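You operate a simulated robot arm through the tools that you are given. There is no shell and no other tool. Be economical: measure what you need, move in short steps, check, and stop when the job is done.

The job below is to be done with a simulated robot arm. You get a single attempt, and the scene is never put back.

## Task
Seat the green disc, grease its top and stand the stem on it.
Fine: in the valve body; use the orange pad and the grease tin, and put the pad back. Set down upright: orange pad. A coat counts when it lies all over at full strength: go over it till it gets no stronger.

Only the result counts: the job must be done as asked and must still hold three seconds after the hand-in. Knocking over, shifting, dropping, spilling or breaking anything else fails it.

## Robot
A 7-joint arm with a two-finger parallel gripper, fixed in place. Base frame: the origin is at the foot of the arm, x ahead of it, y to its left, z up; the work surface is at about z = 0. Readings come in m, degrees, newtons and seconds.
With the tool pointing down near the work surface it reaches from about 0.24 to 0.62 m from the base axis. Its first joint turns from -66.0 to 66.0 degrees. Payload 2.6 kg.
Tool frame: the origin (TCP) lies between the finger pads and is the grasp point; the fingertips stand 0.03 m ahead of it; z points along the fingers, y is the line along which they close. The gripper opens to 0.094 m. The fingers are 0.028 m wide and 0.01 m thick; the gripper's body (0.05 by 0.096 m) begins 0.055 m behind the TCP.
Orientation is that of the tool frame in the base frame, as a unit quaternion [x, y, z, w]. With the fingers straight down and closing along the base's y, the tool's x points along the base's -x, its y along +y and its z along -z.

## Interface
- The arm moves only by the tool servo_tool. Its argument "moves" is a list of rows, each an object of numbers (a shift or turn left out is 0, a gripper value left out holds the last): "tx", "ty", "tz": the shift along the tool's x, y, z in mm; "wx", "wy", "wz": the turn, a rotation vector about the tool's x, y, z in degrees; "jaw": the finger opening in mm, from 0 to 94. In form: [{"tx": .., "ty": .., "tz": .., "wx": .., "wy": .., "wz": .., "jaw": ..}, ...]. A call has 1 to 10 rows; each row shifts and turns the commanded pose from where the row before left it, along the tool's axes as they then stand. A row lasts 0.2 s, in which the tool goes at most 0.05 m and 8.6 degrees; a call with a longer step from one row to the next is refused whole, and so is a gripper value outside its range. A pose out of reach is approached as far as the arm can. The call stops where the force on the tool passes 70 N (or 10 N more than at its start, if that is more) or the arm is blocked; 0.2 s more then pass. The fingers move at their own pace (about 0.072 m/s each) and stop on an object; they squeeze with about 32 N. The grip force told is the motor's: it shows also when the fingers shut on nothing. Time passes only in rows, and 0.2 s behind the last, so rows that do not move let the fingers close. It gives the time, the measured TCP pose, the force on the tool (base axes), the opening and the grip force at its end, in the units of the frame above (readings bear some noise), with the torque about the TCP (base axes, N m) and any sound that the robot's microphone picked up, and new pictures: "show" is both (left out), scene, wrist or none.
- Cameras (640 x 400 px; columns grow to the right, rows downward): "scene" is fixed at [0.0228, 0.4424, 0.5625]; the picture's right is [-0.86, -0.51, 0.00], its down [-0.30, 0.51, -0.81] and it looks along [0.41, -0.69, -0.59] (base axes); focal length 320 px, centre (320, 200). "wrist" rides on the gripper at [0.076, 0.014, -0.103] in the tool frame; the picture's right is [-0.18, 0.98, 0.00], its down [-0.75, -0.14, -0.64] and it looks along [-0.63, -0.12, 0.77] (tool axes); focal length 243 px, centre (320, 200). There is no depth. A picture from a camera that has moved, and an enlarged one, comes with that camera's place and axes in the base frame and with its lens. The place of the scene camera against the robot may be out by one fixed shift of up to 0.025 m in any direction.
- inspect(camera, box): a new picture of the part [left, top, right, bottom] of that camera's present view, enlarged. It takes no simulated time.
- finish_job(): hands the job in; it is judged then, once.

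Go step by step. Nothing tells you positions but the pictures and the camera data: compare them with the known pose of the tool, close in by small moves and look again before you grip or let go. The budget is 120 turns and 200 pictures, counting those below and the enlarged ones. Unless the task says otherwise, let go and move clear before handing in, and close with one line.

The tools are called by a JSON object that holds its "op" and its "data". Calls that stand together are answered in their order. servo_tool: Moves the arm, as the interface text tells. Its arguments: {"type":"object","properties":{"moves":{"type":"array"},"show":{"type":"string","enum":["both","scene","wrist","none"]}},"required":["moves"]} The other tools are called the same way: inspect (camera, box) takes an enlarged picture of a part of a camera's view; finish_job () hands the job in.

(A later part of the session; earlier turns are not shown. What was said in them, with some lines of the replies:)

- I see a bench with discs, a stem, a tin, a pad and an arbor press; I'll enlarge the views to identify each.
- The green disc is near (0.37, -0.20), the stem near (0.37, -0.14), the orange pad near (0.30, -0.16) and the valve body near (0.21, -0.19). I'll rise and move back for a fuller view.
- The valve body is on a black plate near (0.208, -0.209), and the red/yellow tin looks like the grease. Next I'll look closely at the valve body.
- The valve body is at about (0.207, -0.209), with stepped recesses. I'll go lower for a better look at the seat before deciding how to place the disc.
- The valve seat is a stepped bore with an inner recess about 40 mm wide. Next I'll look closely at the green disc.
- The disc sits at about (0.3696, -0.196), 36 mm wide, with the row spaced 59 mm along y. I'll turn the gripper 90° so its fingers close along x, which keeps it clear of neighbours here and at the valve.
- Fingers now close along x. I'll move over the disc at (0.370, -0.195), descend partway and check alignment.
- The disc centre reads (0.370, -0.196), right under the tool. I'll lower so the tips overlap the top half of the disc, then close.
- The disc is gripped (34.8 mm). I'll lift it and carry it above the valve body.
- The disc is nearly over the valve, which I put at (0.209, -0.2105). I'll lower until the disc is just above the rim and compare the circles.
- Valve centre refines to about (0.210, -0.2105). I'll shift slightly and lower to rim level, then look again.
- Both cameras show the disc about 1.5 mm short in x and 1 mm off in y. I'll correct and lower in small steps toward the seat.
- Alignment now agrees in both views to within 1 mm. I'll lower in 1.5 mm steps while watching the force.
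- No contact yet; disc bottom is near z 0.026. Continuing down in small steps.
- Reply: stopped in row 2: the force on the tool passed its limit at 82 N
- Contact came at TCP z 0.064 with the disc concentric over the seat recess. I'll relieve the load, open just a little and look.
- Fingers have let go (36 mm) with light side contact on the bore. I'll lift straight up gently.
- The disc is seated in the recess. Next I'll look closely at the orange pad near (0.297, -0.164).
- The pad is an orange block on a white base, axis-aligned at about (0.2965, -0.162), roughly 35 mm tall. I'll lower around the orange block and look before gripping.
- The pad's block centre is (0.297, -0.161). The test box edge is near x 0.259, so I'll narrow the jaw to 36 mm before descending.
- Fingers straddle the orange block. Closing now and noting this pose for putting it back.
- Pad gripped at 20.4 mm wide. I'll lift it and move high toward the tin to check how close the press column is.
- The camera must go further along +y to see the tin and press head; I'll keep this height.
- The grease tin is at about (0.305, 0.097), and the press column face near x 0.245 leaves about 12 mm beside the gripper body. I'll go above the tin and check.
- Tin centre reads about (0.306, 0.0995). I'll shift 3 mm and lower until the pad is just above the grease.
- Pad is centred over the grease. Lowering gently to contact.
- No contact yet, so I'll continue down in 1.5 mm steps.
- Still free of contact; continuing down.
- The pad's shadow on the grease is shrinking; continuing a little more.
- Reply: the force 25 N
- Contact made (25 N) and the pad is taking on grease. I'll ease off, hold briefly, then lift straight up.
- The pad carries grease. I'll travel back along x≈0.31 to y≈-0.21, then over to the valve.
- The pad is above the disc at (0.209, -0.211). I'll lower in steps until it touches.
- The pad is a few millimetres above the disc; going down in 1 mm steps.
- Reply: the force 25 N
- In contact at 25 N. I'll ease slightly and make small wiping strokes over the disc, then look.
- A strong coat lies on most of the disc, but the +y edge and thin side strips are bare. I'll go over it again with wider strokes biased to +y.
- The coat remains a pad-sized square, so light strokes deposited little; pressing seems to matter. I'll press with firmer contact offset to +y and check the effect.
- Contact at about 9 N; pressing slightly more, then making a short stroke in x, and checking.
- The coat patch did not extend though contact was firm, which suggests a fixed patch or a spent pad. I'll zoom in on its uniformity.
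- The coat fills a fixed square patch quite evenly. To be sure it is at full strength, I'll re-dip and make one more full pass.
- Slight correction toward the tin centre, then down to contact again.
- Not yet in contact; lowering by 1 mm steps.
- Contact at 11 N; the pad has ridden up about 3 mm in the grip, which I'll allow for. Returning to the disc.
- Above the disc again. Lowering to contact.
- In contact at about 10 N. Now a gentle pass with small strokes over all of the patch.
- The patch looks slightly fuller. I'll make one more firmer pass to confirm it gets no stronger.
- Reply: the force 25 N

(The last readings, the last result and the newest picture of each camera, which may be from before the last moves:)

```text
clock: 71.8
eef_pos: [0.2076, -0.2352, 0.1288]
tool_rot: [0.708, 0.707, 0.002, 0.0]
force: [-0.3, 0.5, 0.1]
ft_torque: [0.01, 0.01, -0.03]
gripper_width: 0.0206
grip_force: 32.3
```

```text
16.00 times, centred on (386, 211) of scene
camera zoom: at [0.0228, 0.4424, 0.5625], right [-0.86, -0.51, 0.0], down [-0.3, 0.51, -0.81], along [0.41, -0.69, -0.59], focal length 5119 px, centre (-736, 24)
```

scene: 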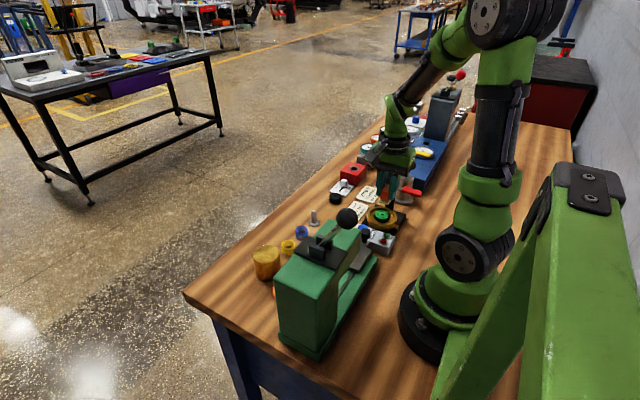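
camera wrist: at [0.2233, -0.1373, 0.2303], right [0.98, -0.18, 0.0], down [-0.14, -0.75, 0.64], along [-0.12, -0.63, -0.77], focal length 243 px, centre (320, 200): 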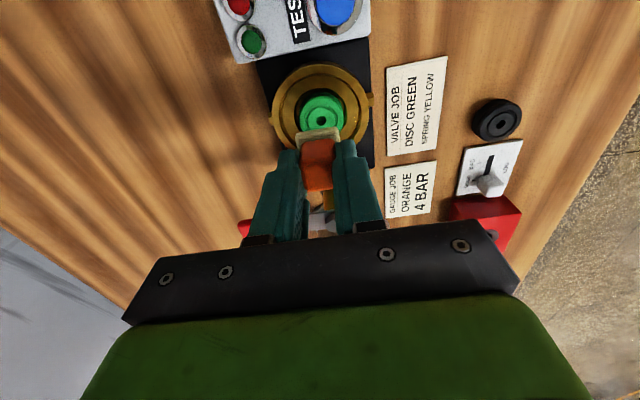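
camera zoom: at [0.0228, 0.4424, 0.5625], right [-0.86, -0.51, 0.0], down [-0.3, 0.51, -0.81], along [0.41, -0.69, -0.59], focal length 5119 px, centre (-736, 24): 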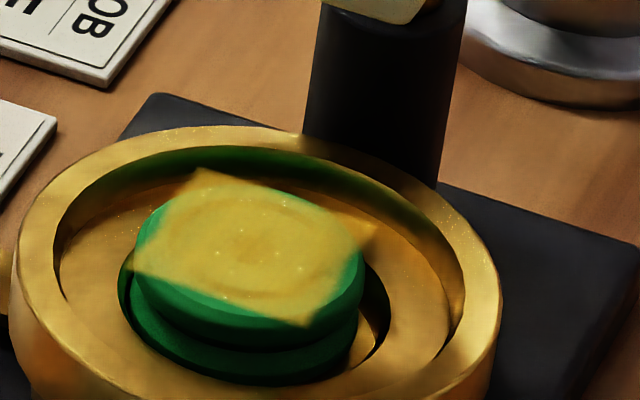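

The coat no longer changes, so it is at full strength. Next I'll put the pad back at its original spot (TCP 0.2978, -0.162).

{"op": "servo_tool", "data": {"moves": [{"tz": -35}, {"ty": 40, "tx": 20}, {"ty": 40, "tx": 33}, {"ty": 10, "tx": 20}, {"tz": 40}, {"tz": 30}, {}], "show": "none"}}

{"op": "inspect", "data": {"camera": "wrist", "box": [200, 40, 440, 200]}}

```text
refused: row 3 steps farther than a row can; nothing moved
```

```text
2.50 times, centred on (320, 120) of wrist
camera zoom: at [0.2226, -0.1591, 0.2297], right [0.98, -0.19, 0.0], down [-0.14, -0.75, 0.64], along [-0.12, -0.63, -0.77], focal length 606 px, centre (320, 400)
```

zoom: 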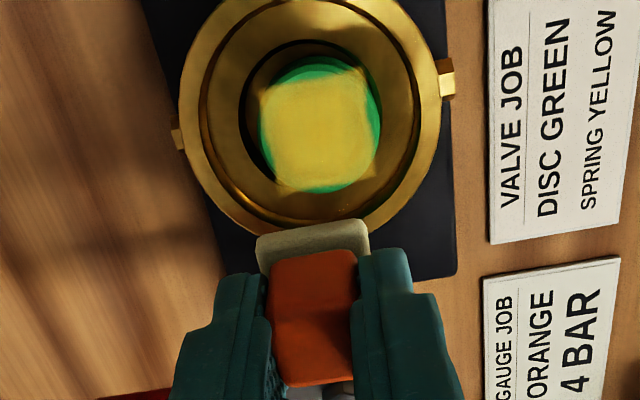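

One row was too long, so I'm splitting it.

{"op": "servo_tool", "data": {"moves": [{"tz": -35}, {"ty": 30, "tx": 24}, {"ty": 30, "tx": 25}, {"ty": 30, "tx": 24}, {"tz": 40}, {"tz": 40}, {}], "show": "none"}}

{"op": "inspect", "data": {"camera": "wrist", "box": [200, 40, 440, 200]}}

```text
clock: 73.4
eef_pos: [0.2991, -0.1597, 0.0837]
tool_rot: [0.708, 0.706, 0.002, 0.0]
force: [0.9, 0.8, -0.5]
ft_torque: [0.01, 0.0, 0.0]
gripper_width: 0.0203
grip_force: 31.8
```

```text
2.50 times, centred on (320, 120) of wrist
camera zoom: at [0.3134, -0.0855, 0.185], right [0.98, -0.18, 0.0], down [-0.14, -0.75, 0.64], along [-0.12, -0.63, -0.77], focal length 606 px, centre (320, 400)
```

zoom: 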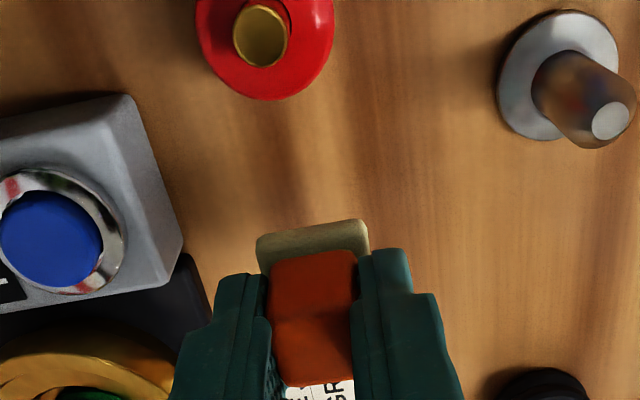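

Over the original spot; lowering to the table gently.

{"op": "servo_tool", "data": {"moves": [{"tx": -2, "ty": -1, "tz": 20}, {"tz": 16}, {"tz": 2}, {"tz": 1}, {"tz": 1}, {}], "show": "none"}}

{"op": "inspect", "data": {"camera": "wrist", "box": [240, 60, 400, 200]}}

```text
clock: 74.8
eef_pos: [0.2983, -0.1623, 0.0422]
tool_rot: [0.707, 0.707, 0.001, 0.001]
force: [-0.6, -0.7, -0.6]
ft_torque: [-0.03, 0.03, 0.03]
gripper_width: 0.0204
grip_force: 31.8
```

```text
2.86 times, centred on (320, 130) of wrist
camera zoom: at [0.3126, -0.0876, 0.1442], right [0.98, -0.18, 0.0], down [-0.14, -0.75, 0.64], along [-0.12, -0.63, -0.77], focal length 693 px, centre (320, 400)
```

zoom: 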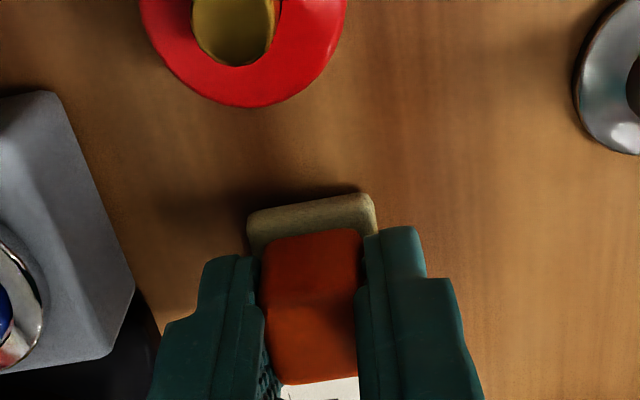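

{"op": "servo_tool", "data": {"moves": [{"tz": 0.7}, {"tz": 0.7}, {}], "show": "none"}}

```text
clock: 75.6
eef_pos: [0.2993, -0.163, 0.0416]
tool_rot: [0.707, 0.707, 0.001, 0.0]
force: [0.4, 0.3, 0.0]
ft_torque: [-0.02, -0.01, 0.0]
gripper_width: 0.0205
grip_force: 32.2
```

{"op": "servo_tool", "data": {"moves": [{"tz": 0.7}, {"tz": 0.7}, {}], "show": "none"}}

{"op": "inspect", "data": {"camera": "wrist", "box": [240, 60, 400, 200]}}

```text
clock: 76.4
eef_pos: [0.298, -0.1633, 0.0408]
tool_rot: [0.707, 0.707, 0.002, 0.001]
force: [-1.6, 0.2, 14.3]
ft_torque: [-0.06, 0.12, -0.03]
gripper_width: 0.0206
grip_force: 32.7
```

```text
2.86 times, centred on (320, 130) of wrist
camera zoom: at [0.313, -0.0881, 0.1427], right [0.98, -0.18, 0.01], down [-0.15, -0.75, 0.64], along [-0.11, -0.63, -0.77], focal length 693 px, centre (320, 400)
```

zoom: 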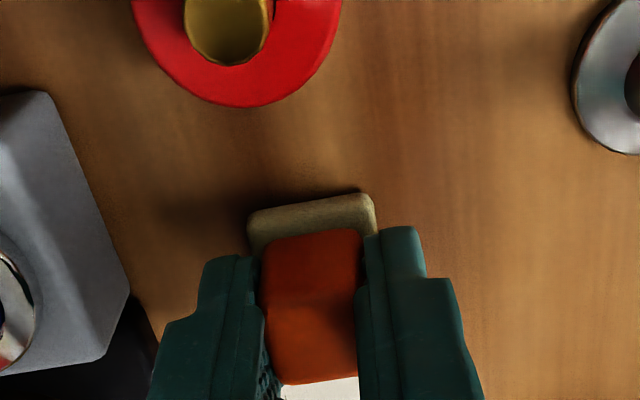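

The pad is on the table (14 N). I'll release it, opening only to 36 mm to clear the test box, then rise.

{"op": "servo_tool", "data": {"moves": [{"tz": -0.8}, {"jaw": 34}, {}, {"tz": -5}, {"tz": -30}, {"tz": -40}, {}], "show": "both"}}

{"op": "inspect", "data": {"camera": "wrist", "box": [240, 20, 400, 160]}}

```text
clock: 78.0
eef_pos: [0.2968, -0.1635, 0.1137]
tool_rot: [0.707, 0.707, 0.002, 0.001]
force: [-0.6, -0.1, 0.5]
ft_torque: [0.03, 0.01, 0.05]
gripper_width: 0.034
grip_force: 0.1
camera wrist: at [0.3107, -0.0886, 0.2171], right [0.98, -0.18, 0.0], down [-0.14, -0.75, 0.64], along [-0.12, -0.63, -0.77], focal length 243 px, centre (320, 200)
```

scene: 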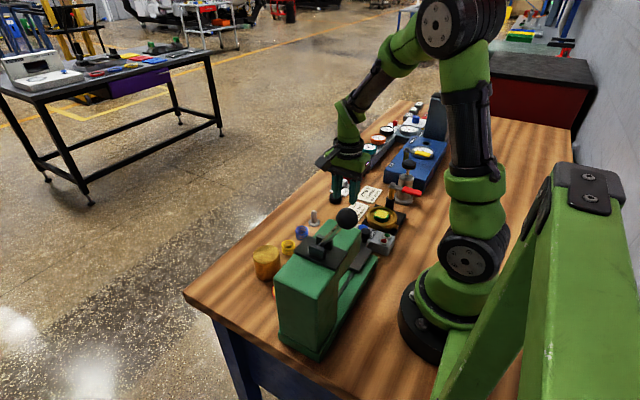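
wrist: 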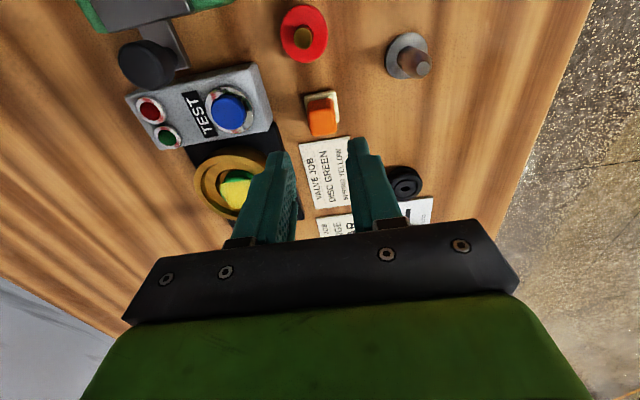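

```text
2.86 times, centred on (320, 90) of wrist
camera zoom: at [0.3107, -0.0886, 0.2171], right [0.98, -0.18, 0.0], down [-0.14, -0.75, 0.64], along [-0.12, -0.63, -0.77], focal length 693 px, centre (320, 514)
```

zoom: 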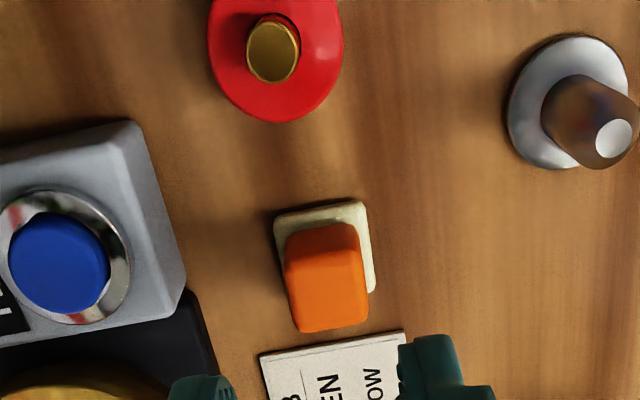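

The pad stands upright back in place. Now to the stem at about (0.3696, -0.137).

{"op": "servo_tool", "data": {"moves": [{"ty": 37, "tx": 13}, {"ty": 36, "tx": 13}, {"tz": 15, "jaw": 45}, {}], "show": "none"}}

{"op": "inspect", "data": {"camera": "wrist", "box": [240, 40, 400, 180]}}

{"op": "inspect", "data": {"camera": "scene", "box": [280, 160, 360, 240]}}

```text
clock: 79.0
eef_pos: [0.3701, -0.1384, 0.1013]
tool_rot: [0.708, 0.706, 0.001, 0.001]
force: [0.0, 0.3, 0.8]
ft_torque: [0.0, 0.0, 0.0]
gripper_width: 0.045
grip_force: 0.0
```

```text
2.86 times, centred on (320, 110) of wrist
camera zoom: at [0.3845, -0.0626, 0.2033], right [0.98, -0.19, 0.0], down [-0.14, -0.75, 0.64], along [-0.12, -0.63, -0.77], focal length 693 px, centre (320, 457)
```

zoom: 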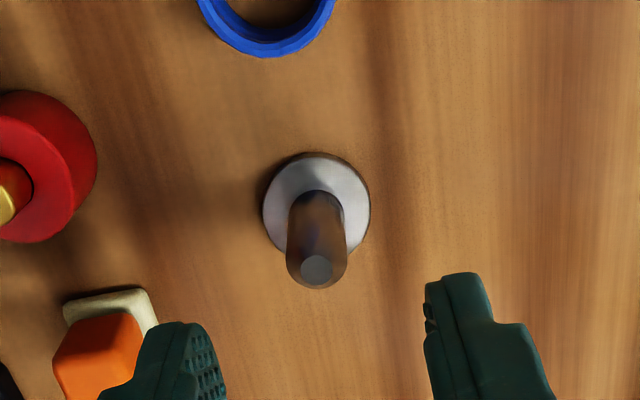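

```text
5.00 times, centred on (320, 200) of scene
camera zoom: at [0.0228, 0.4424, 0.5625], right [-0.86, -0.51, 0.0], down [-0.3, 0.51, -0.81], along [0.41, -0.69, -0.59], focal length 1600 px, centre (320, 200)
```

zoom: 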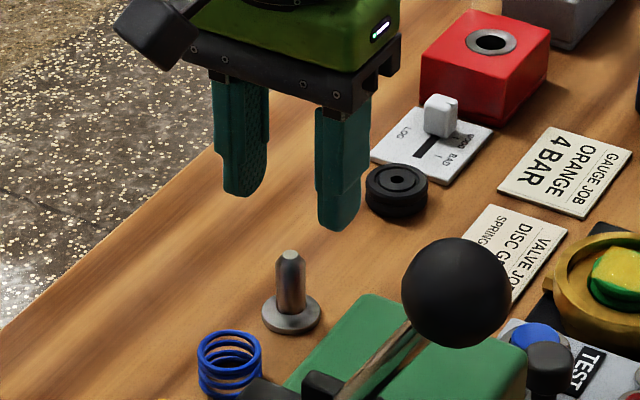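

Stem axis reads about (0.3696, -0.136). I'll shift and descend around the rod.

{"op": "servo_tool", "data": {"moves": [{"tx": 2.2, "tz": 20}, {"tz": 20}, {"tz": 16}, {}], "show": "none"}}

{"op": "inspect", "data": {"camera": "wrist", "box": [240, 60, 400, 200]}}

{"op": "inspect", "data": {"camera": "scene", "box": [280, 180, 350, 240]}}

```text
clock: 80.0
eef_pos: [0.3709, -0.1343, 0.0453]
tool_rot: [0.708, 0.707, 0.001, 0.001]
force: [-0.5, 1.3, -0.3]
ft_torque: [0.02, 0.01, 0.01]
gripper_width: 0.045
grip_force: 0.1
```

```text
2.86 times, centred on (320, 130) of wrist
camera zoom: at [0.3855, -0.059, 0.1476], right [0.98, -0.18, 0.0], down [-0.14, -0.75, 0.64], along [-0.12, -0.63, -0.77], focal length 693 px, centre (320, 400)
```

zoom: 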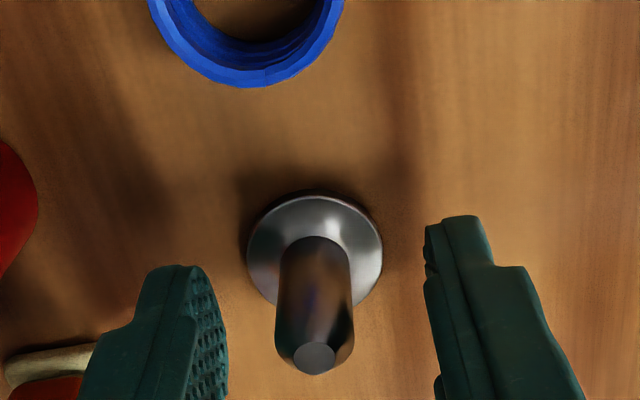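

```text
6.67 times, centred on (315, 210) of scene
camera zoom: at [0.0228, 0.4424, 0.5625], right [-0.86, -0.51, 0.0], down [-0.3, 0.51, -0.81], along [0.41, -0.69, -0.59], focal length 2133 px, centre (353, 133)
```

zoom: 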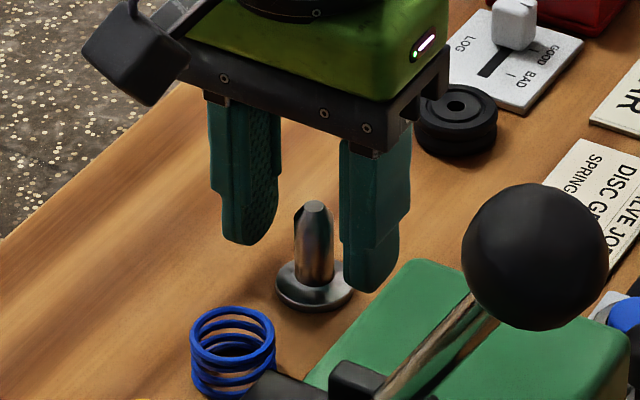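

The rod is centred between the fingers, tips above the flange. Closing.

{"op": "servo_tool", "data": {"moves": [{"jaw": 5}, {"jaw": 5}, {"jaw": 5}, {}, {"tz": -3}, {}], "show": "none"}}

{"op": "inspect", "data": {"camera": "wrist", "box": [240, 60, 400, 200]}}

{"op": "inspect", "data": {"camera": "scene", "box": [280, 180, 350, 240]}}

```text
clock: 81.4
eef_pos: [0.3711, -0.134, 0.0477]
tool_rot: [0.707, 0.707, 0.002, 0.001]
force: [0.3, -0.1, -0.9]
ft_torque: [0.02, -0.01, 0.01]
gripper_width: 0.0147
grip_force: 31.9
```

```text
2.86 times, centred on (320, 130) of wrist
camera zoom: at [0.3858, -0.0595, 0.1504], right [0.98, -0.18, 0.0], down [-0.14, -0.75, 0.64], along [-0.12, -0.63, -0.77], focal length 693 px, centre (320, 400)
```

zoom: 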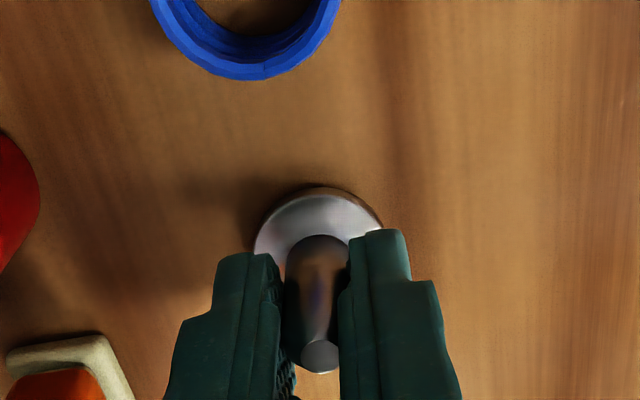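

```text
6.67 times, centred on (315, 210) of scene
camera zoom: at [0.0228, 0.4424, 0.5625], right [-0.86, -0.51, 0.0], down [-0.3, 0.51, -0.81], along [0.41, -0.69, -0.59], focal length 2133 px, centre (353, 133)
```

zoom: 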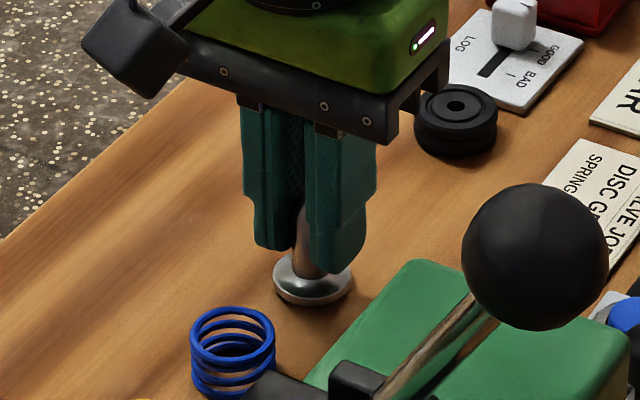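

Stem held at 14.7 mm. Lifting and carrying it above the disc.

{"op": "servo_tool", "data": {"moves": [{"tz": -45}, {"tz": -45}, {"ty": -35, "tx": -15}, {"ty": -35, "tx": -15}, {"ty": -35, "tx": -15}, {"ty": -35, "tx": -16}, {"ty": -20, "tx": -15}, {}], "show": "both"}}

{"op": "inspect", "data": {"camera": "wrist", "box": [240, 40, 400, 180]}}

{"op": "inspect", "data": {"camera": "scene", "box": [350, 170, 420, 230]}}

```text
clock: 83.2
eef_pos: [0.2107, -0.2119, 0.1376]
tool_rot: [0.707, 0.707, 0.002, 0.0]
force: [0.3, -0.4, -0.9]
ft_torque: [0.0, -0.02, -0.01]
gripper_width: 0.0148
grip_force: 32.1
camera wrist: at [0.2247, -0.1374, 0.2398], right [0.98, -0.18, 0.0], down [-0.14, -0.75, 0.64], along [-0.12, -0.63, -0.77], focal length 243 px, centre (320, 200)
```

scene: 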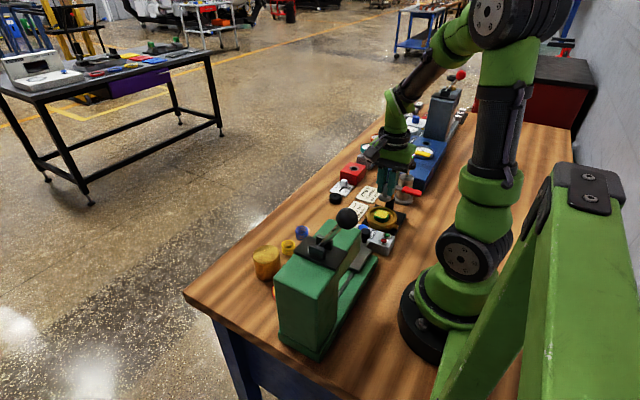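
wrist: 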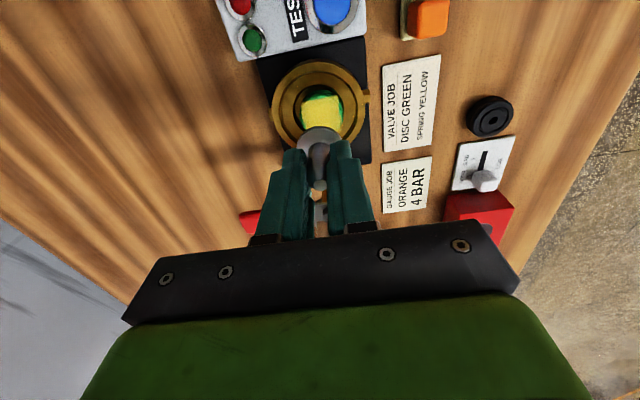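

```text
2.86 times, centred on (320, 110) of wrist
camera zoom: at [0.2247, -0.1374, 0.2398], right [0.98, -0.18, 0.0], down [-0.14, -0.75, 0.64], along [-0.12, -0.63, -0.77], focal length 693 px, centre (320, 457)
```

zoom: 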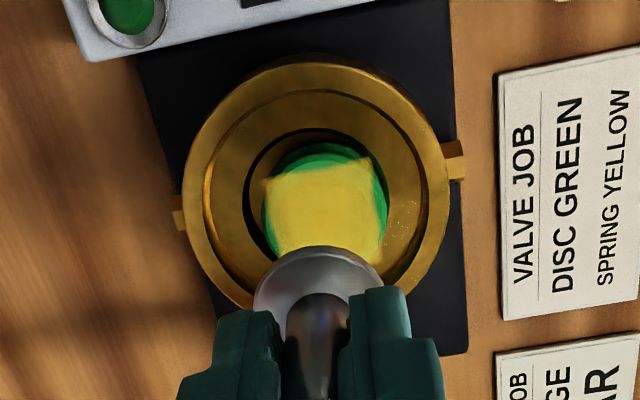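

```text
6.67 times, centred on (385, 200) of scene
camera zoom: at [0.0228, 0.4424, 0.5625], right [-0.86, -0.51, 0.0], down [-0.3, 0.51, -0.81], along [0.41, -0.69, -0.59], focal length 2133 px, centre (-113, 200)
```

zoom: 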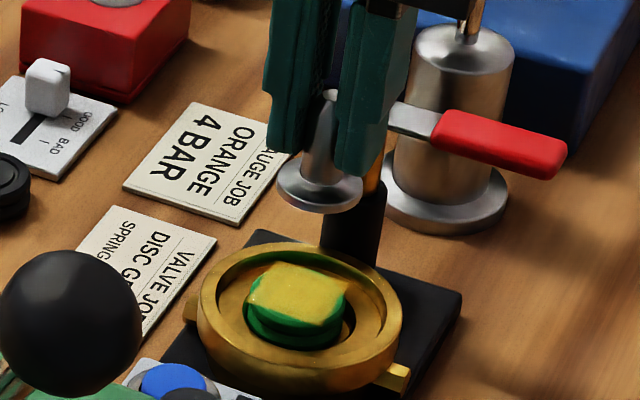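

The disc centre reads about (0.212, -0.2105). I'll lower the stem until its flange is just above it and compare.

{"op": "servo_tool", "data": {"moves": [{"tz": 20, "ty": 1}, {"tz": 20}, {"tz": 5}, {}], "show": "none"}}

{"op": "inspect", "data": {"camera": "wrist", "box": [240, 60, 400, 200]}}

{"op": "inspect", "data": {"camera": "scene", "box": [360, 185, 410, 230]}}

```text
clock: 84.2
eef_pos: [0.2116, -0.2115, 0.0927]
tool_rot: [0.708, 0.706, 0.002, 0.0]
force: [0.1, 0.2, -0.7]
ft_torque: [-0.01, -0.02, 0.01]
gripper_width: 0.0148
grip_force: 32.3
```

```text
2.86 times, centred on (320, 130) of wrist
camera zoom: at [0.2259, -0.1366, 0.195], right [0.98, -0.18, 0.0], down [-0.14, -0.75, 0.64], along [-0.12, -0.63, -0.77], focal length 693 px, centre (320, 400)
```

zoom: 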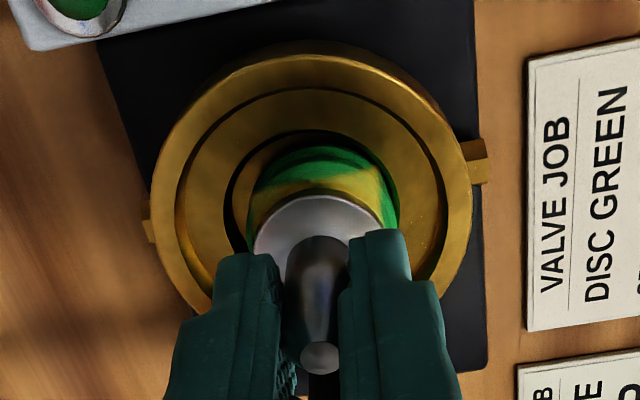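

```text
8.89 times, centred on (385, 208) of scene
camera zoom: at [0.0228, 0.4424, 0.5625], right [-0.86, -0.51, 0.0], down [-0.3, 0.51, -0.81], along [0.41, -0.69, -0.59], focal length 2844 px, centre (-258, 133)
```

zoom: 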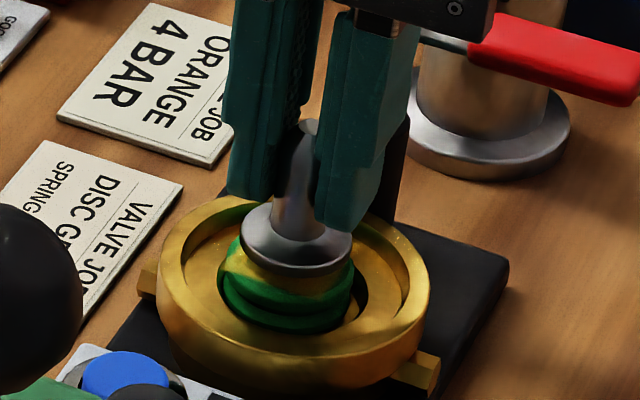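

The flange lines up with the disc to within about 2 mm. Lowering in small steps to contact.

{"op": "servo_tool", "data": {"moves": [{"tz": 2}, {"tz": 1}, {"tz": 1}, {}], "show": "none"}}

{"op": "inspect", "data": {"camera": "wrist", "box": [270, 80, 370, 160]}}

{"op": "inspect", "data": {"camera": "scene", "box": [365, 195, 405, 230]}}

```text
clock: 85.2
eef_pos: [0.2111, -0.2129, 0.089]
tool_rot: [0.707, 0.707, 0.002, 0.001]
force: [0.0, -0.7, -0.7]
ft_torque: [0.01, -0.02, 0.03]
gripper_width: 0.0145
grip_force: 31.8
```

```text
5.00 times, centred on (320, 120) of wrist
camera zoom: at [0.2262, -0.1367, 0.1904], right [0.98, -0.18, 0.0], down [-0.14, -0.75, 0.64], along [-0.12, -0.63, -0.77], focal length 1213 px, centre (320, 600)
```

zoom: 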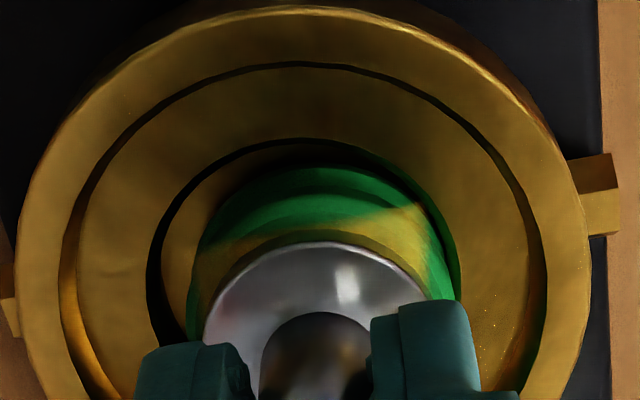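

```text
11.43 times, centred on (385, 212) of scene
camera zoom: at [0.0228, 0.4424, 0.5625], right [-0.86, -0.51, 0.0], down [-0.3, 0.51, -0.81], along [0.41, -0.69, -0.59], focal length 3656 px, centre (-423, 57)
```

zoom: 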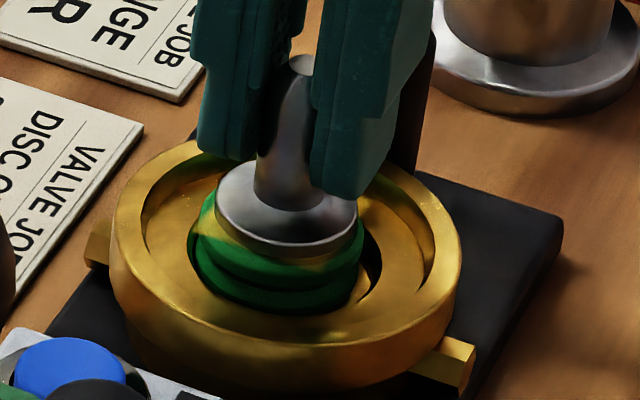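

I'll correct by 1 mm in x and y and continue down to contact.

{"op": "servo_tool", "data": {"moves": [{"tx": 1, "ty": 1}, {"tz": 1}, {"tz": 1}, {"tz": 0.7}, {}], "show": "none"}}

```text
clock: 86.4
eef_pos: [0.2145, -0.2109, 0.0852]
tool_rot: [0.707, 0.707, 0.002, 0.002]
force: [-0.2, 1.5, 22.7]
ft_torque: [0.05, 0.1, 0.01]
gripper_width: 0.0151
grip_force: 31.5
```

Contact at 23 N, as expected for the disc top. Easing slightly and checking before letting go.

{"op": "servo_tool", "data": {"moves": [{"tz": -0.4}, {}], "show": "none"}}

{"op": "inspect", "data": {"camera": "wrist", "box": [270, 80, 370, 160]}}

{"op": "inspect", "data": {"camera": "scene", "box": [365, 195, 405, 230]}}

```text
clock: 87.0
eef_pos: [0.2134, -0.2111, 0.0855]
tool_rot: [0.707, 0.707, 0.002, 0.002]
force: [2.8, -0.7, 15.5]
ft_torque: [-0.05, -0.08, 0.02]
gripper_width: 0.0151
grip_force: 32.0
```

```text
5.00 times, centred on (320, 120) of wrist
camera zoom: at [0.2281, -0.1356, 0.1882], right [0.98, -0.18, 0.0], down [-0.14, -0.75, 0.64], along [-0.12, -0.63, -0.77], focal length 1213 px, centre (320, 600)
```

zoom: 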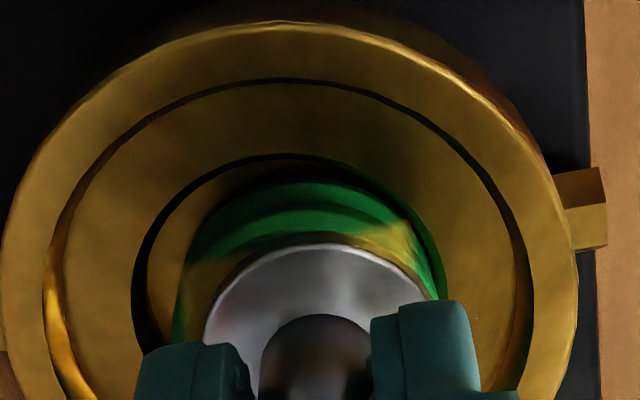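

```text
11.43 times, centred on (385, 212) of scene
camera zoom: at [0.0228, 0.4424, 0.5624], right [-0.86, -0.51, 0.0], down [-0.3, 0.51, -0.81], along [0.41, -0.69, -0.59], focal length 3656 px, centre (-423, 57)
```

zoom: 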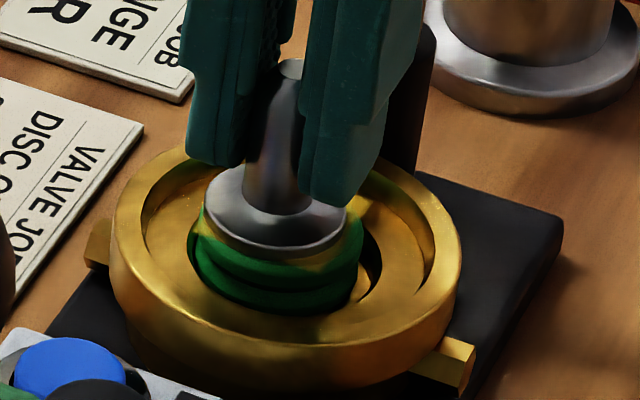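

The stem sits about 1.3 mm too far in +x on the disc, and the disc about 2 mm +x in its recess. I'll lift, re-centre the stem on the disc, press, and nudge both back toward the valve axis.

{"op": "servo_tool", "data": {"moves": [{"tz": -2}, {"ty": -1.3}, {"tz": 1.5}, {"tz": 0.9}, {}, {"ty": -1}, {"ty": -1}, {}], "show": "none"}}

{"op": "inspect", "data": {"camera": "wrist", "box": [270, 80, 370, 160]}}

{"op": "inspect", "data": {"camera": "scene", "box": [365, 195, 405, 230]}}

```text
clock: 88.8
eef_pos: [0.2121, -0.2109, 0.0848]
tool_rot: [0.707, 0.707, 0.002, 0.003]
force: [7.5, 1.4, 17.7]
ft_torque: [0.07, -0.32, 0.03]
gripper_width: 0.0147
grip_force: 32.4
```

```text
5.00 times, centred on (320, 120) of wrist
camera zoom: at [0.225, -0.1347, 0.188], right [0.98, -0.18, 0.01], down [-0.14, -0.75, 0.64], along [-0.11, -0.63, -0.77], focal length 1213 px, centre (320, 600)
```

zoom: 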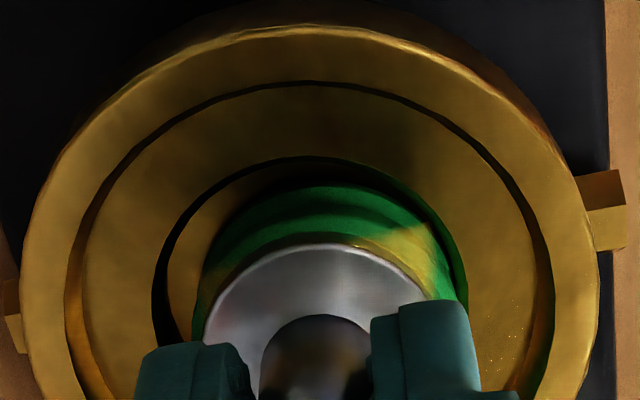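

```text
11.43 times, centred on (385, 212) of scene
camera zoom: at [0.0228, 0.4424, 0.5624], right [-0.86, -0.51, 0.0], down [-0.3, 0.51, -0.81], along [0.41, -0.69, -0.59], focal length 3656 px, centre (-423, 57)
```

zoom: 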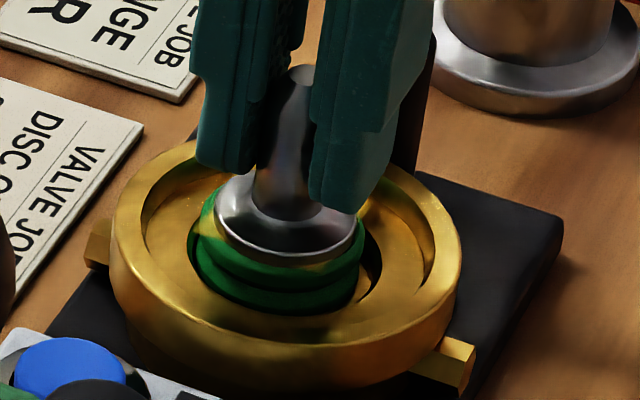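

The disc stays against its recess wall (within its play), so I'll leave it there. I'll lift to relieve the side load, centre the stem on the disc, set it down and release.

{"op": "servo_tool", "data": {"moves": [{"tz": -2.5}, {"ty": 0.8}, {"tz": 1.2}, {"tz": 0.8}, {}], "show": "none"}}

{"op": "inspect", "data": {"camera": "wrist", "box": [270, 80, 370, 160]}}

{"op": "inspect", "data": {"camera": "scene", "box": [365, 195, 405, 230]}}

```text
clock: 90.0
eef_pos: [0.2109, -0.2092, 0.085]
tool_rot: [0.708, 0.706, 0.002, 0.001]
force: [-6.0, 4.4, 14.8]
ft_torque: [0.17, 0.27, -0.05]
gripper_width: 0.0145
grip_force: 32.0
```

```text
5.00 times, centred on (320, 120) of wrist
camera zoom: at [0.2251, -0.1347, 0.1882], right [0.98, -0.19, 0.0], down [-0.14, -0.75, 0.64], along [-0.12, -0.63, -0.77], focal length 1213 px, centre (320, 600)
```

zoom: 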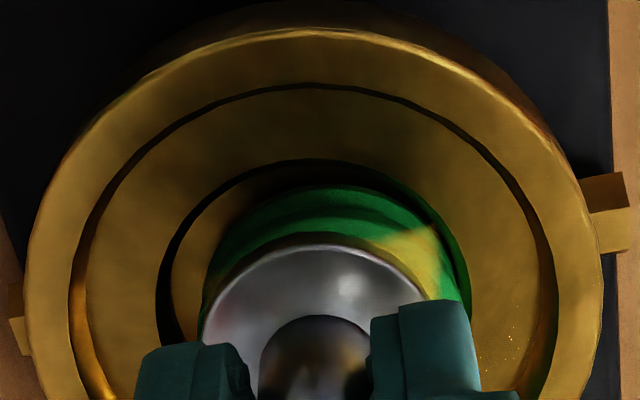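

```text
11.43 times, centred on (385, 212) of scene
camera zoom: at [0.0228, 0.4424, 0.5624], right [-0.86, -0.51, 0.0], down [-0.3, 0.51, -0.81], along [0.41, -0.69, -0.59], focal length 3656 px, centre (-423, 57)
```

zoom: 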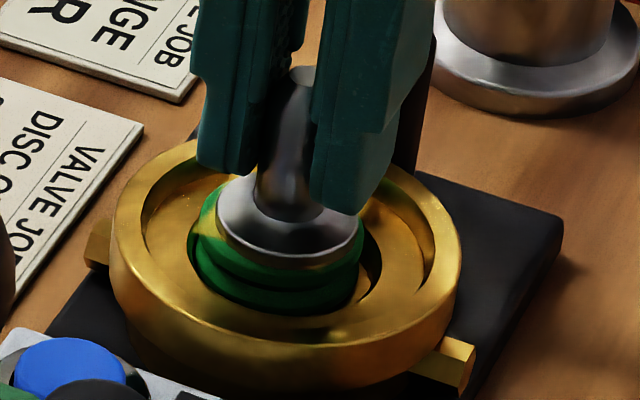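

The stem is still about 1.5 mm to -x of the disc centre; one more lift-and-shift.

{"op": "servo_tool", "data": {"moves": [{"tz": -2.5}, {"ty": 1.5}, {}, {"tz": 1.2}, {"tz": 0.8}, {}], "show": "none"}}

{"op": "inspect", "data": {"camera": "wrist", "box": [270, 80, 370, 160]}}

{"op": "inspect", "data": {"camera": "scene", "box": [365, 195, 405, 230]}}

```text
clock: 91.4
eef_pos: [0.2135, -0.2099, 0.0871]
tool_rot: [0.708, 0.707, 0.001, 0.0]
force: [-2.6, 0.7, 4.5]
ft_torque: [0.02, 0.1, 0.02]
gripper_width: 0.0148
grip_force: 31.7
```

```text
5.00 times, centred on (320, 120) of wrist
camera zoom: at [0.2276, -0.1348, 0.1884], right [0.98, -0.19, 0.0], down [-0.14, -0.75, 0.64], along [-0.12, -0.63, -0.77], focal length 1213 px, centre (320, 600)
```

zoom: 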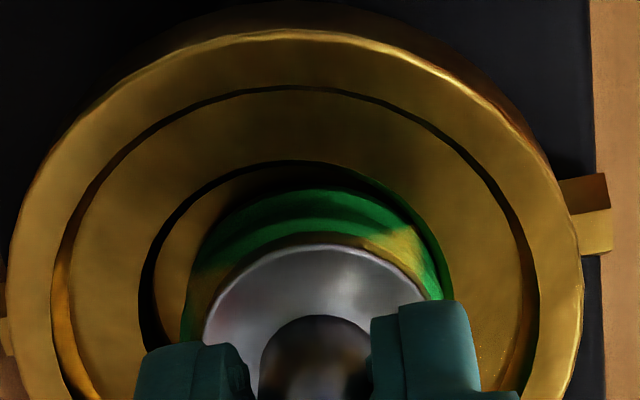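

```text
11.43 times, centred on (385, 212) of scene
camera zoom: at [0.0228, 0.4424, 0.5625], right [-0.86, -0.51, 0.0], down [-0.3, 0.51, -0.81], along [0.41, -0.69, -0.59], focal length 3656 px, centre (-423, 57)
```

zoom: 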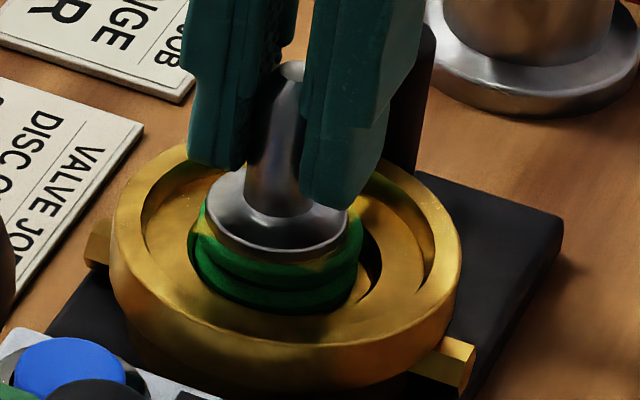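

Well centred now with light contact. Releasing and lifting clear.

{"op": "servo_tool", "data": {"moves": [{"tz": 0.3}, {"jaw": 22}, {"jaw": 40}, {}, {"tz": -20}, {"tz": -40}, {"tz": -40}, {}], "show": "both"}}

{"op": "inspect", "data": {"camera": "wrist", "box": [240, 20, 400, 140]}}

{"op": "inspect", "data": {"camera": "scene", "box": [360, 185, 410, 230]}}

```text
clock: 93.2
eef_pos: [0.2125, -0.2101, 0.1871]
tool_rot: [0.708, 0.706, 0.002, 0.001]
force: [-0.7, 0.4, -0.1]
ft_torque: [0.0, -0.01, -0.02]
gripper_width: 0.0399
grip_force: 0.0
camera wrist: at [0.227, -0.1346, 0.2896], right [0.98, -0.19, 0.0], down [-0.14, -0.75, 0.64], along [-0.12, -0.63, -0.77], focal length 243 px, centre (320, 200)
```

scene: 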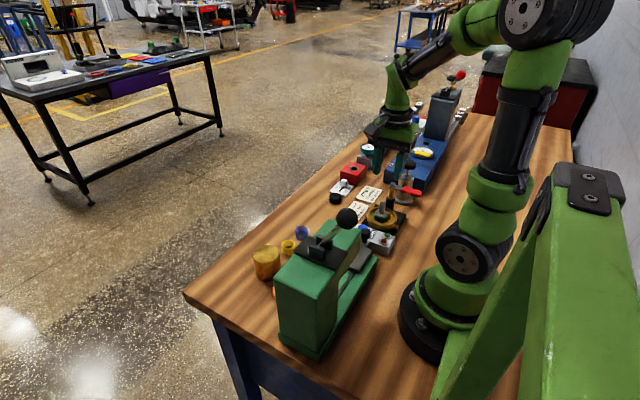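
wrist: 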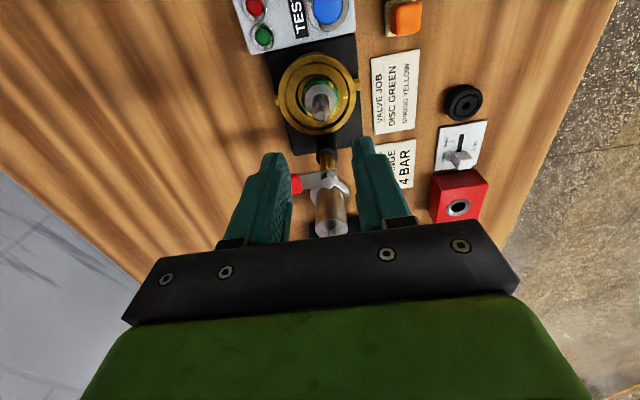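

```text
3.33 times, centred on (320, 80) of wrist
camera zoom: at [0.227, -0.1346, 0.2896], right [0.98, -0.19, 0.0], down [-0.14, -0.75, 0.64], along [-0.12, -0.63, -0.77], focal length 809 px, centre (320, 600)
```

zoom: 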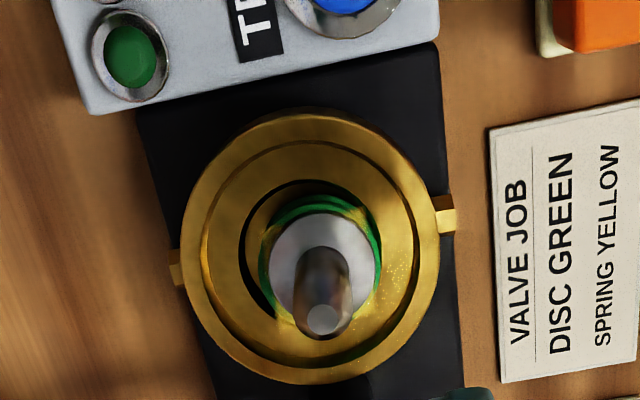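

```text
8.89 times, centred on (385, 208) of scene
camera zoom: at [0.0228, 0.4424, 0.5625], right [-0.86, -0.51, 0.0], down [-0.3, 0.51, -0.81], along [0.41, -0.69, -0.59], focal length 2844 px, centre (-258, 133)
```

zoom: 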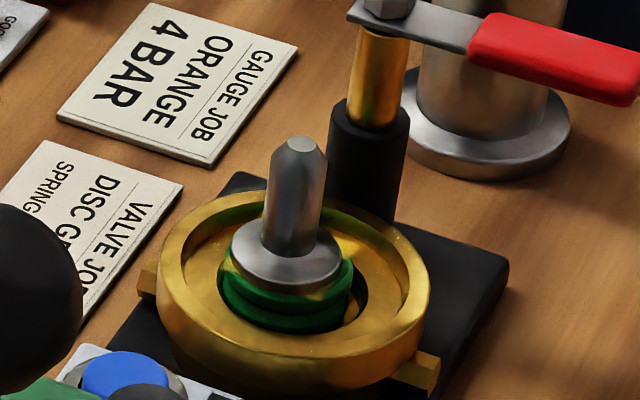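

The stem stands upright on the greased disc in the valve body, the pad is back in place upright, and the gripper is clear. I'm handing in.

{"op": "finish_job", "data": {}}

```text
The job is handed in.
```

The green disc is seated in the valve body and its top is greased. The stem stands upright on it, and the orange pad is back upright in its place.
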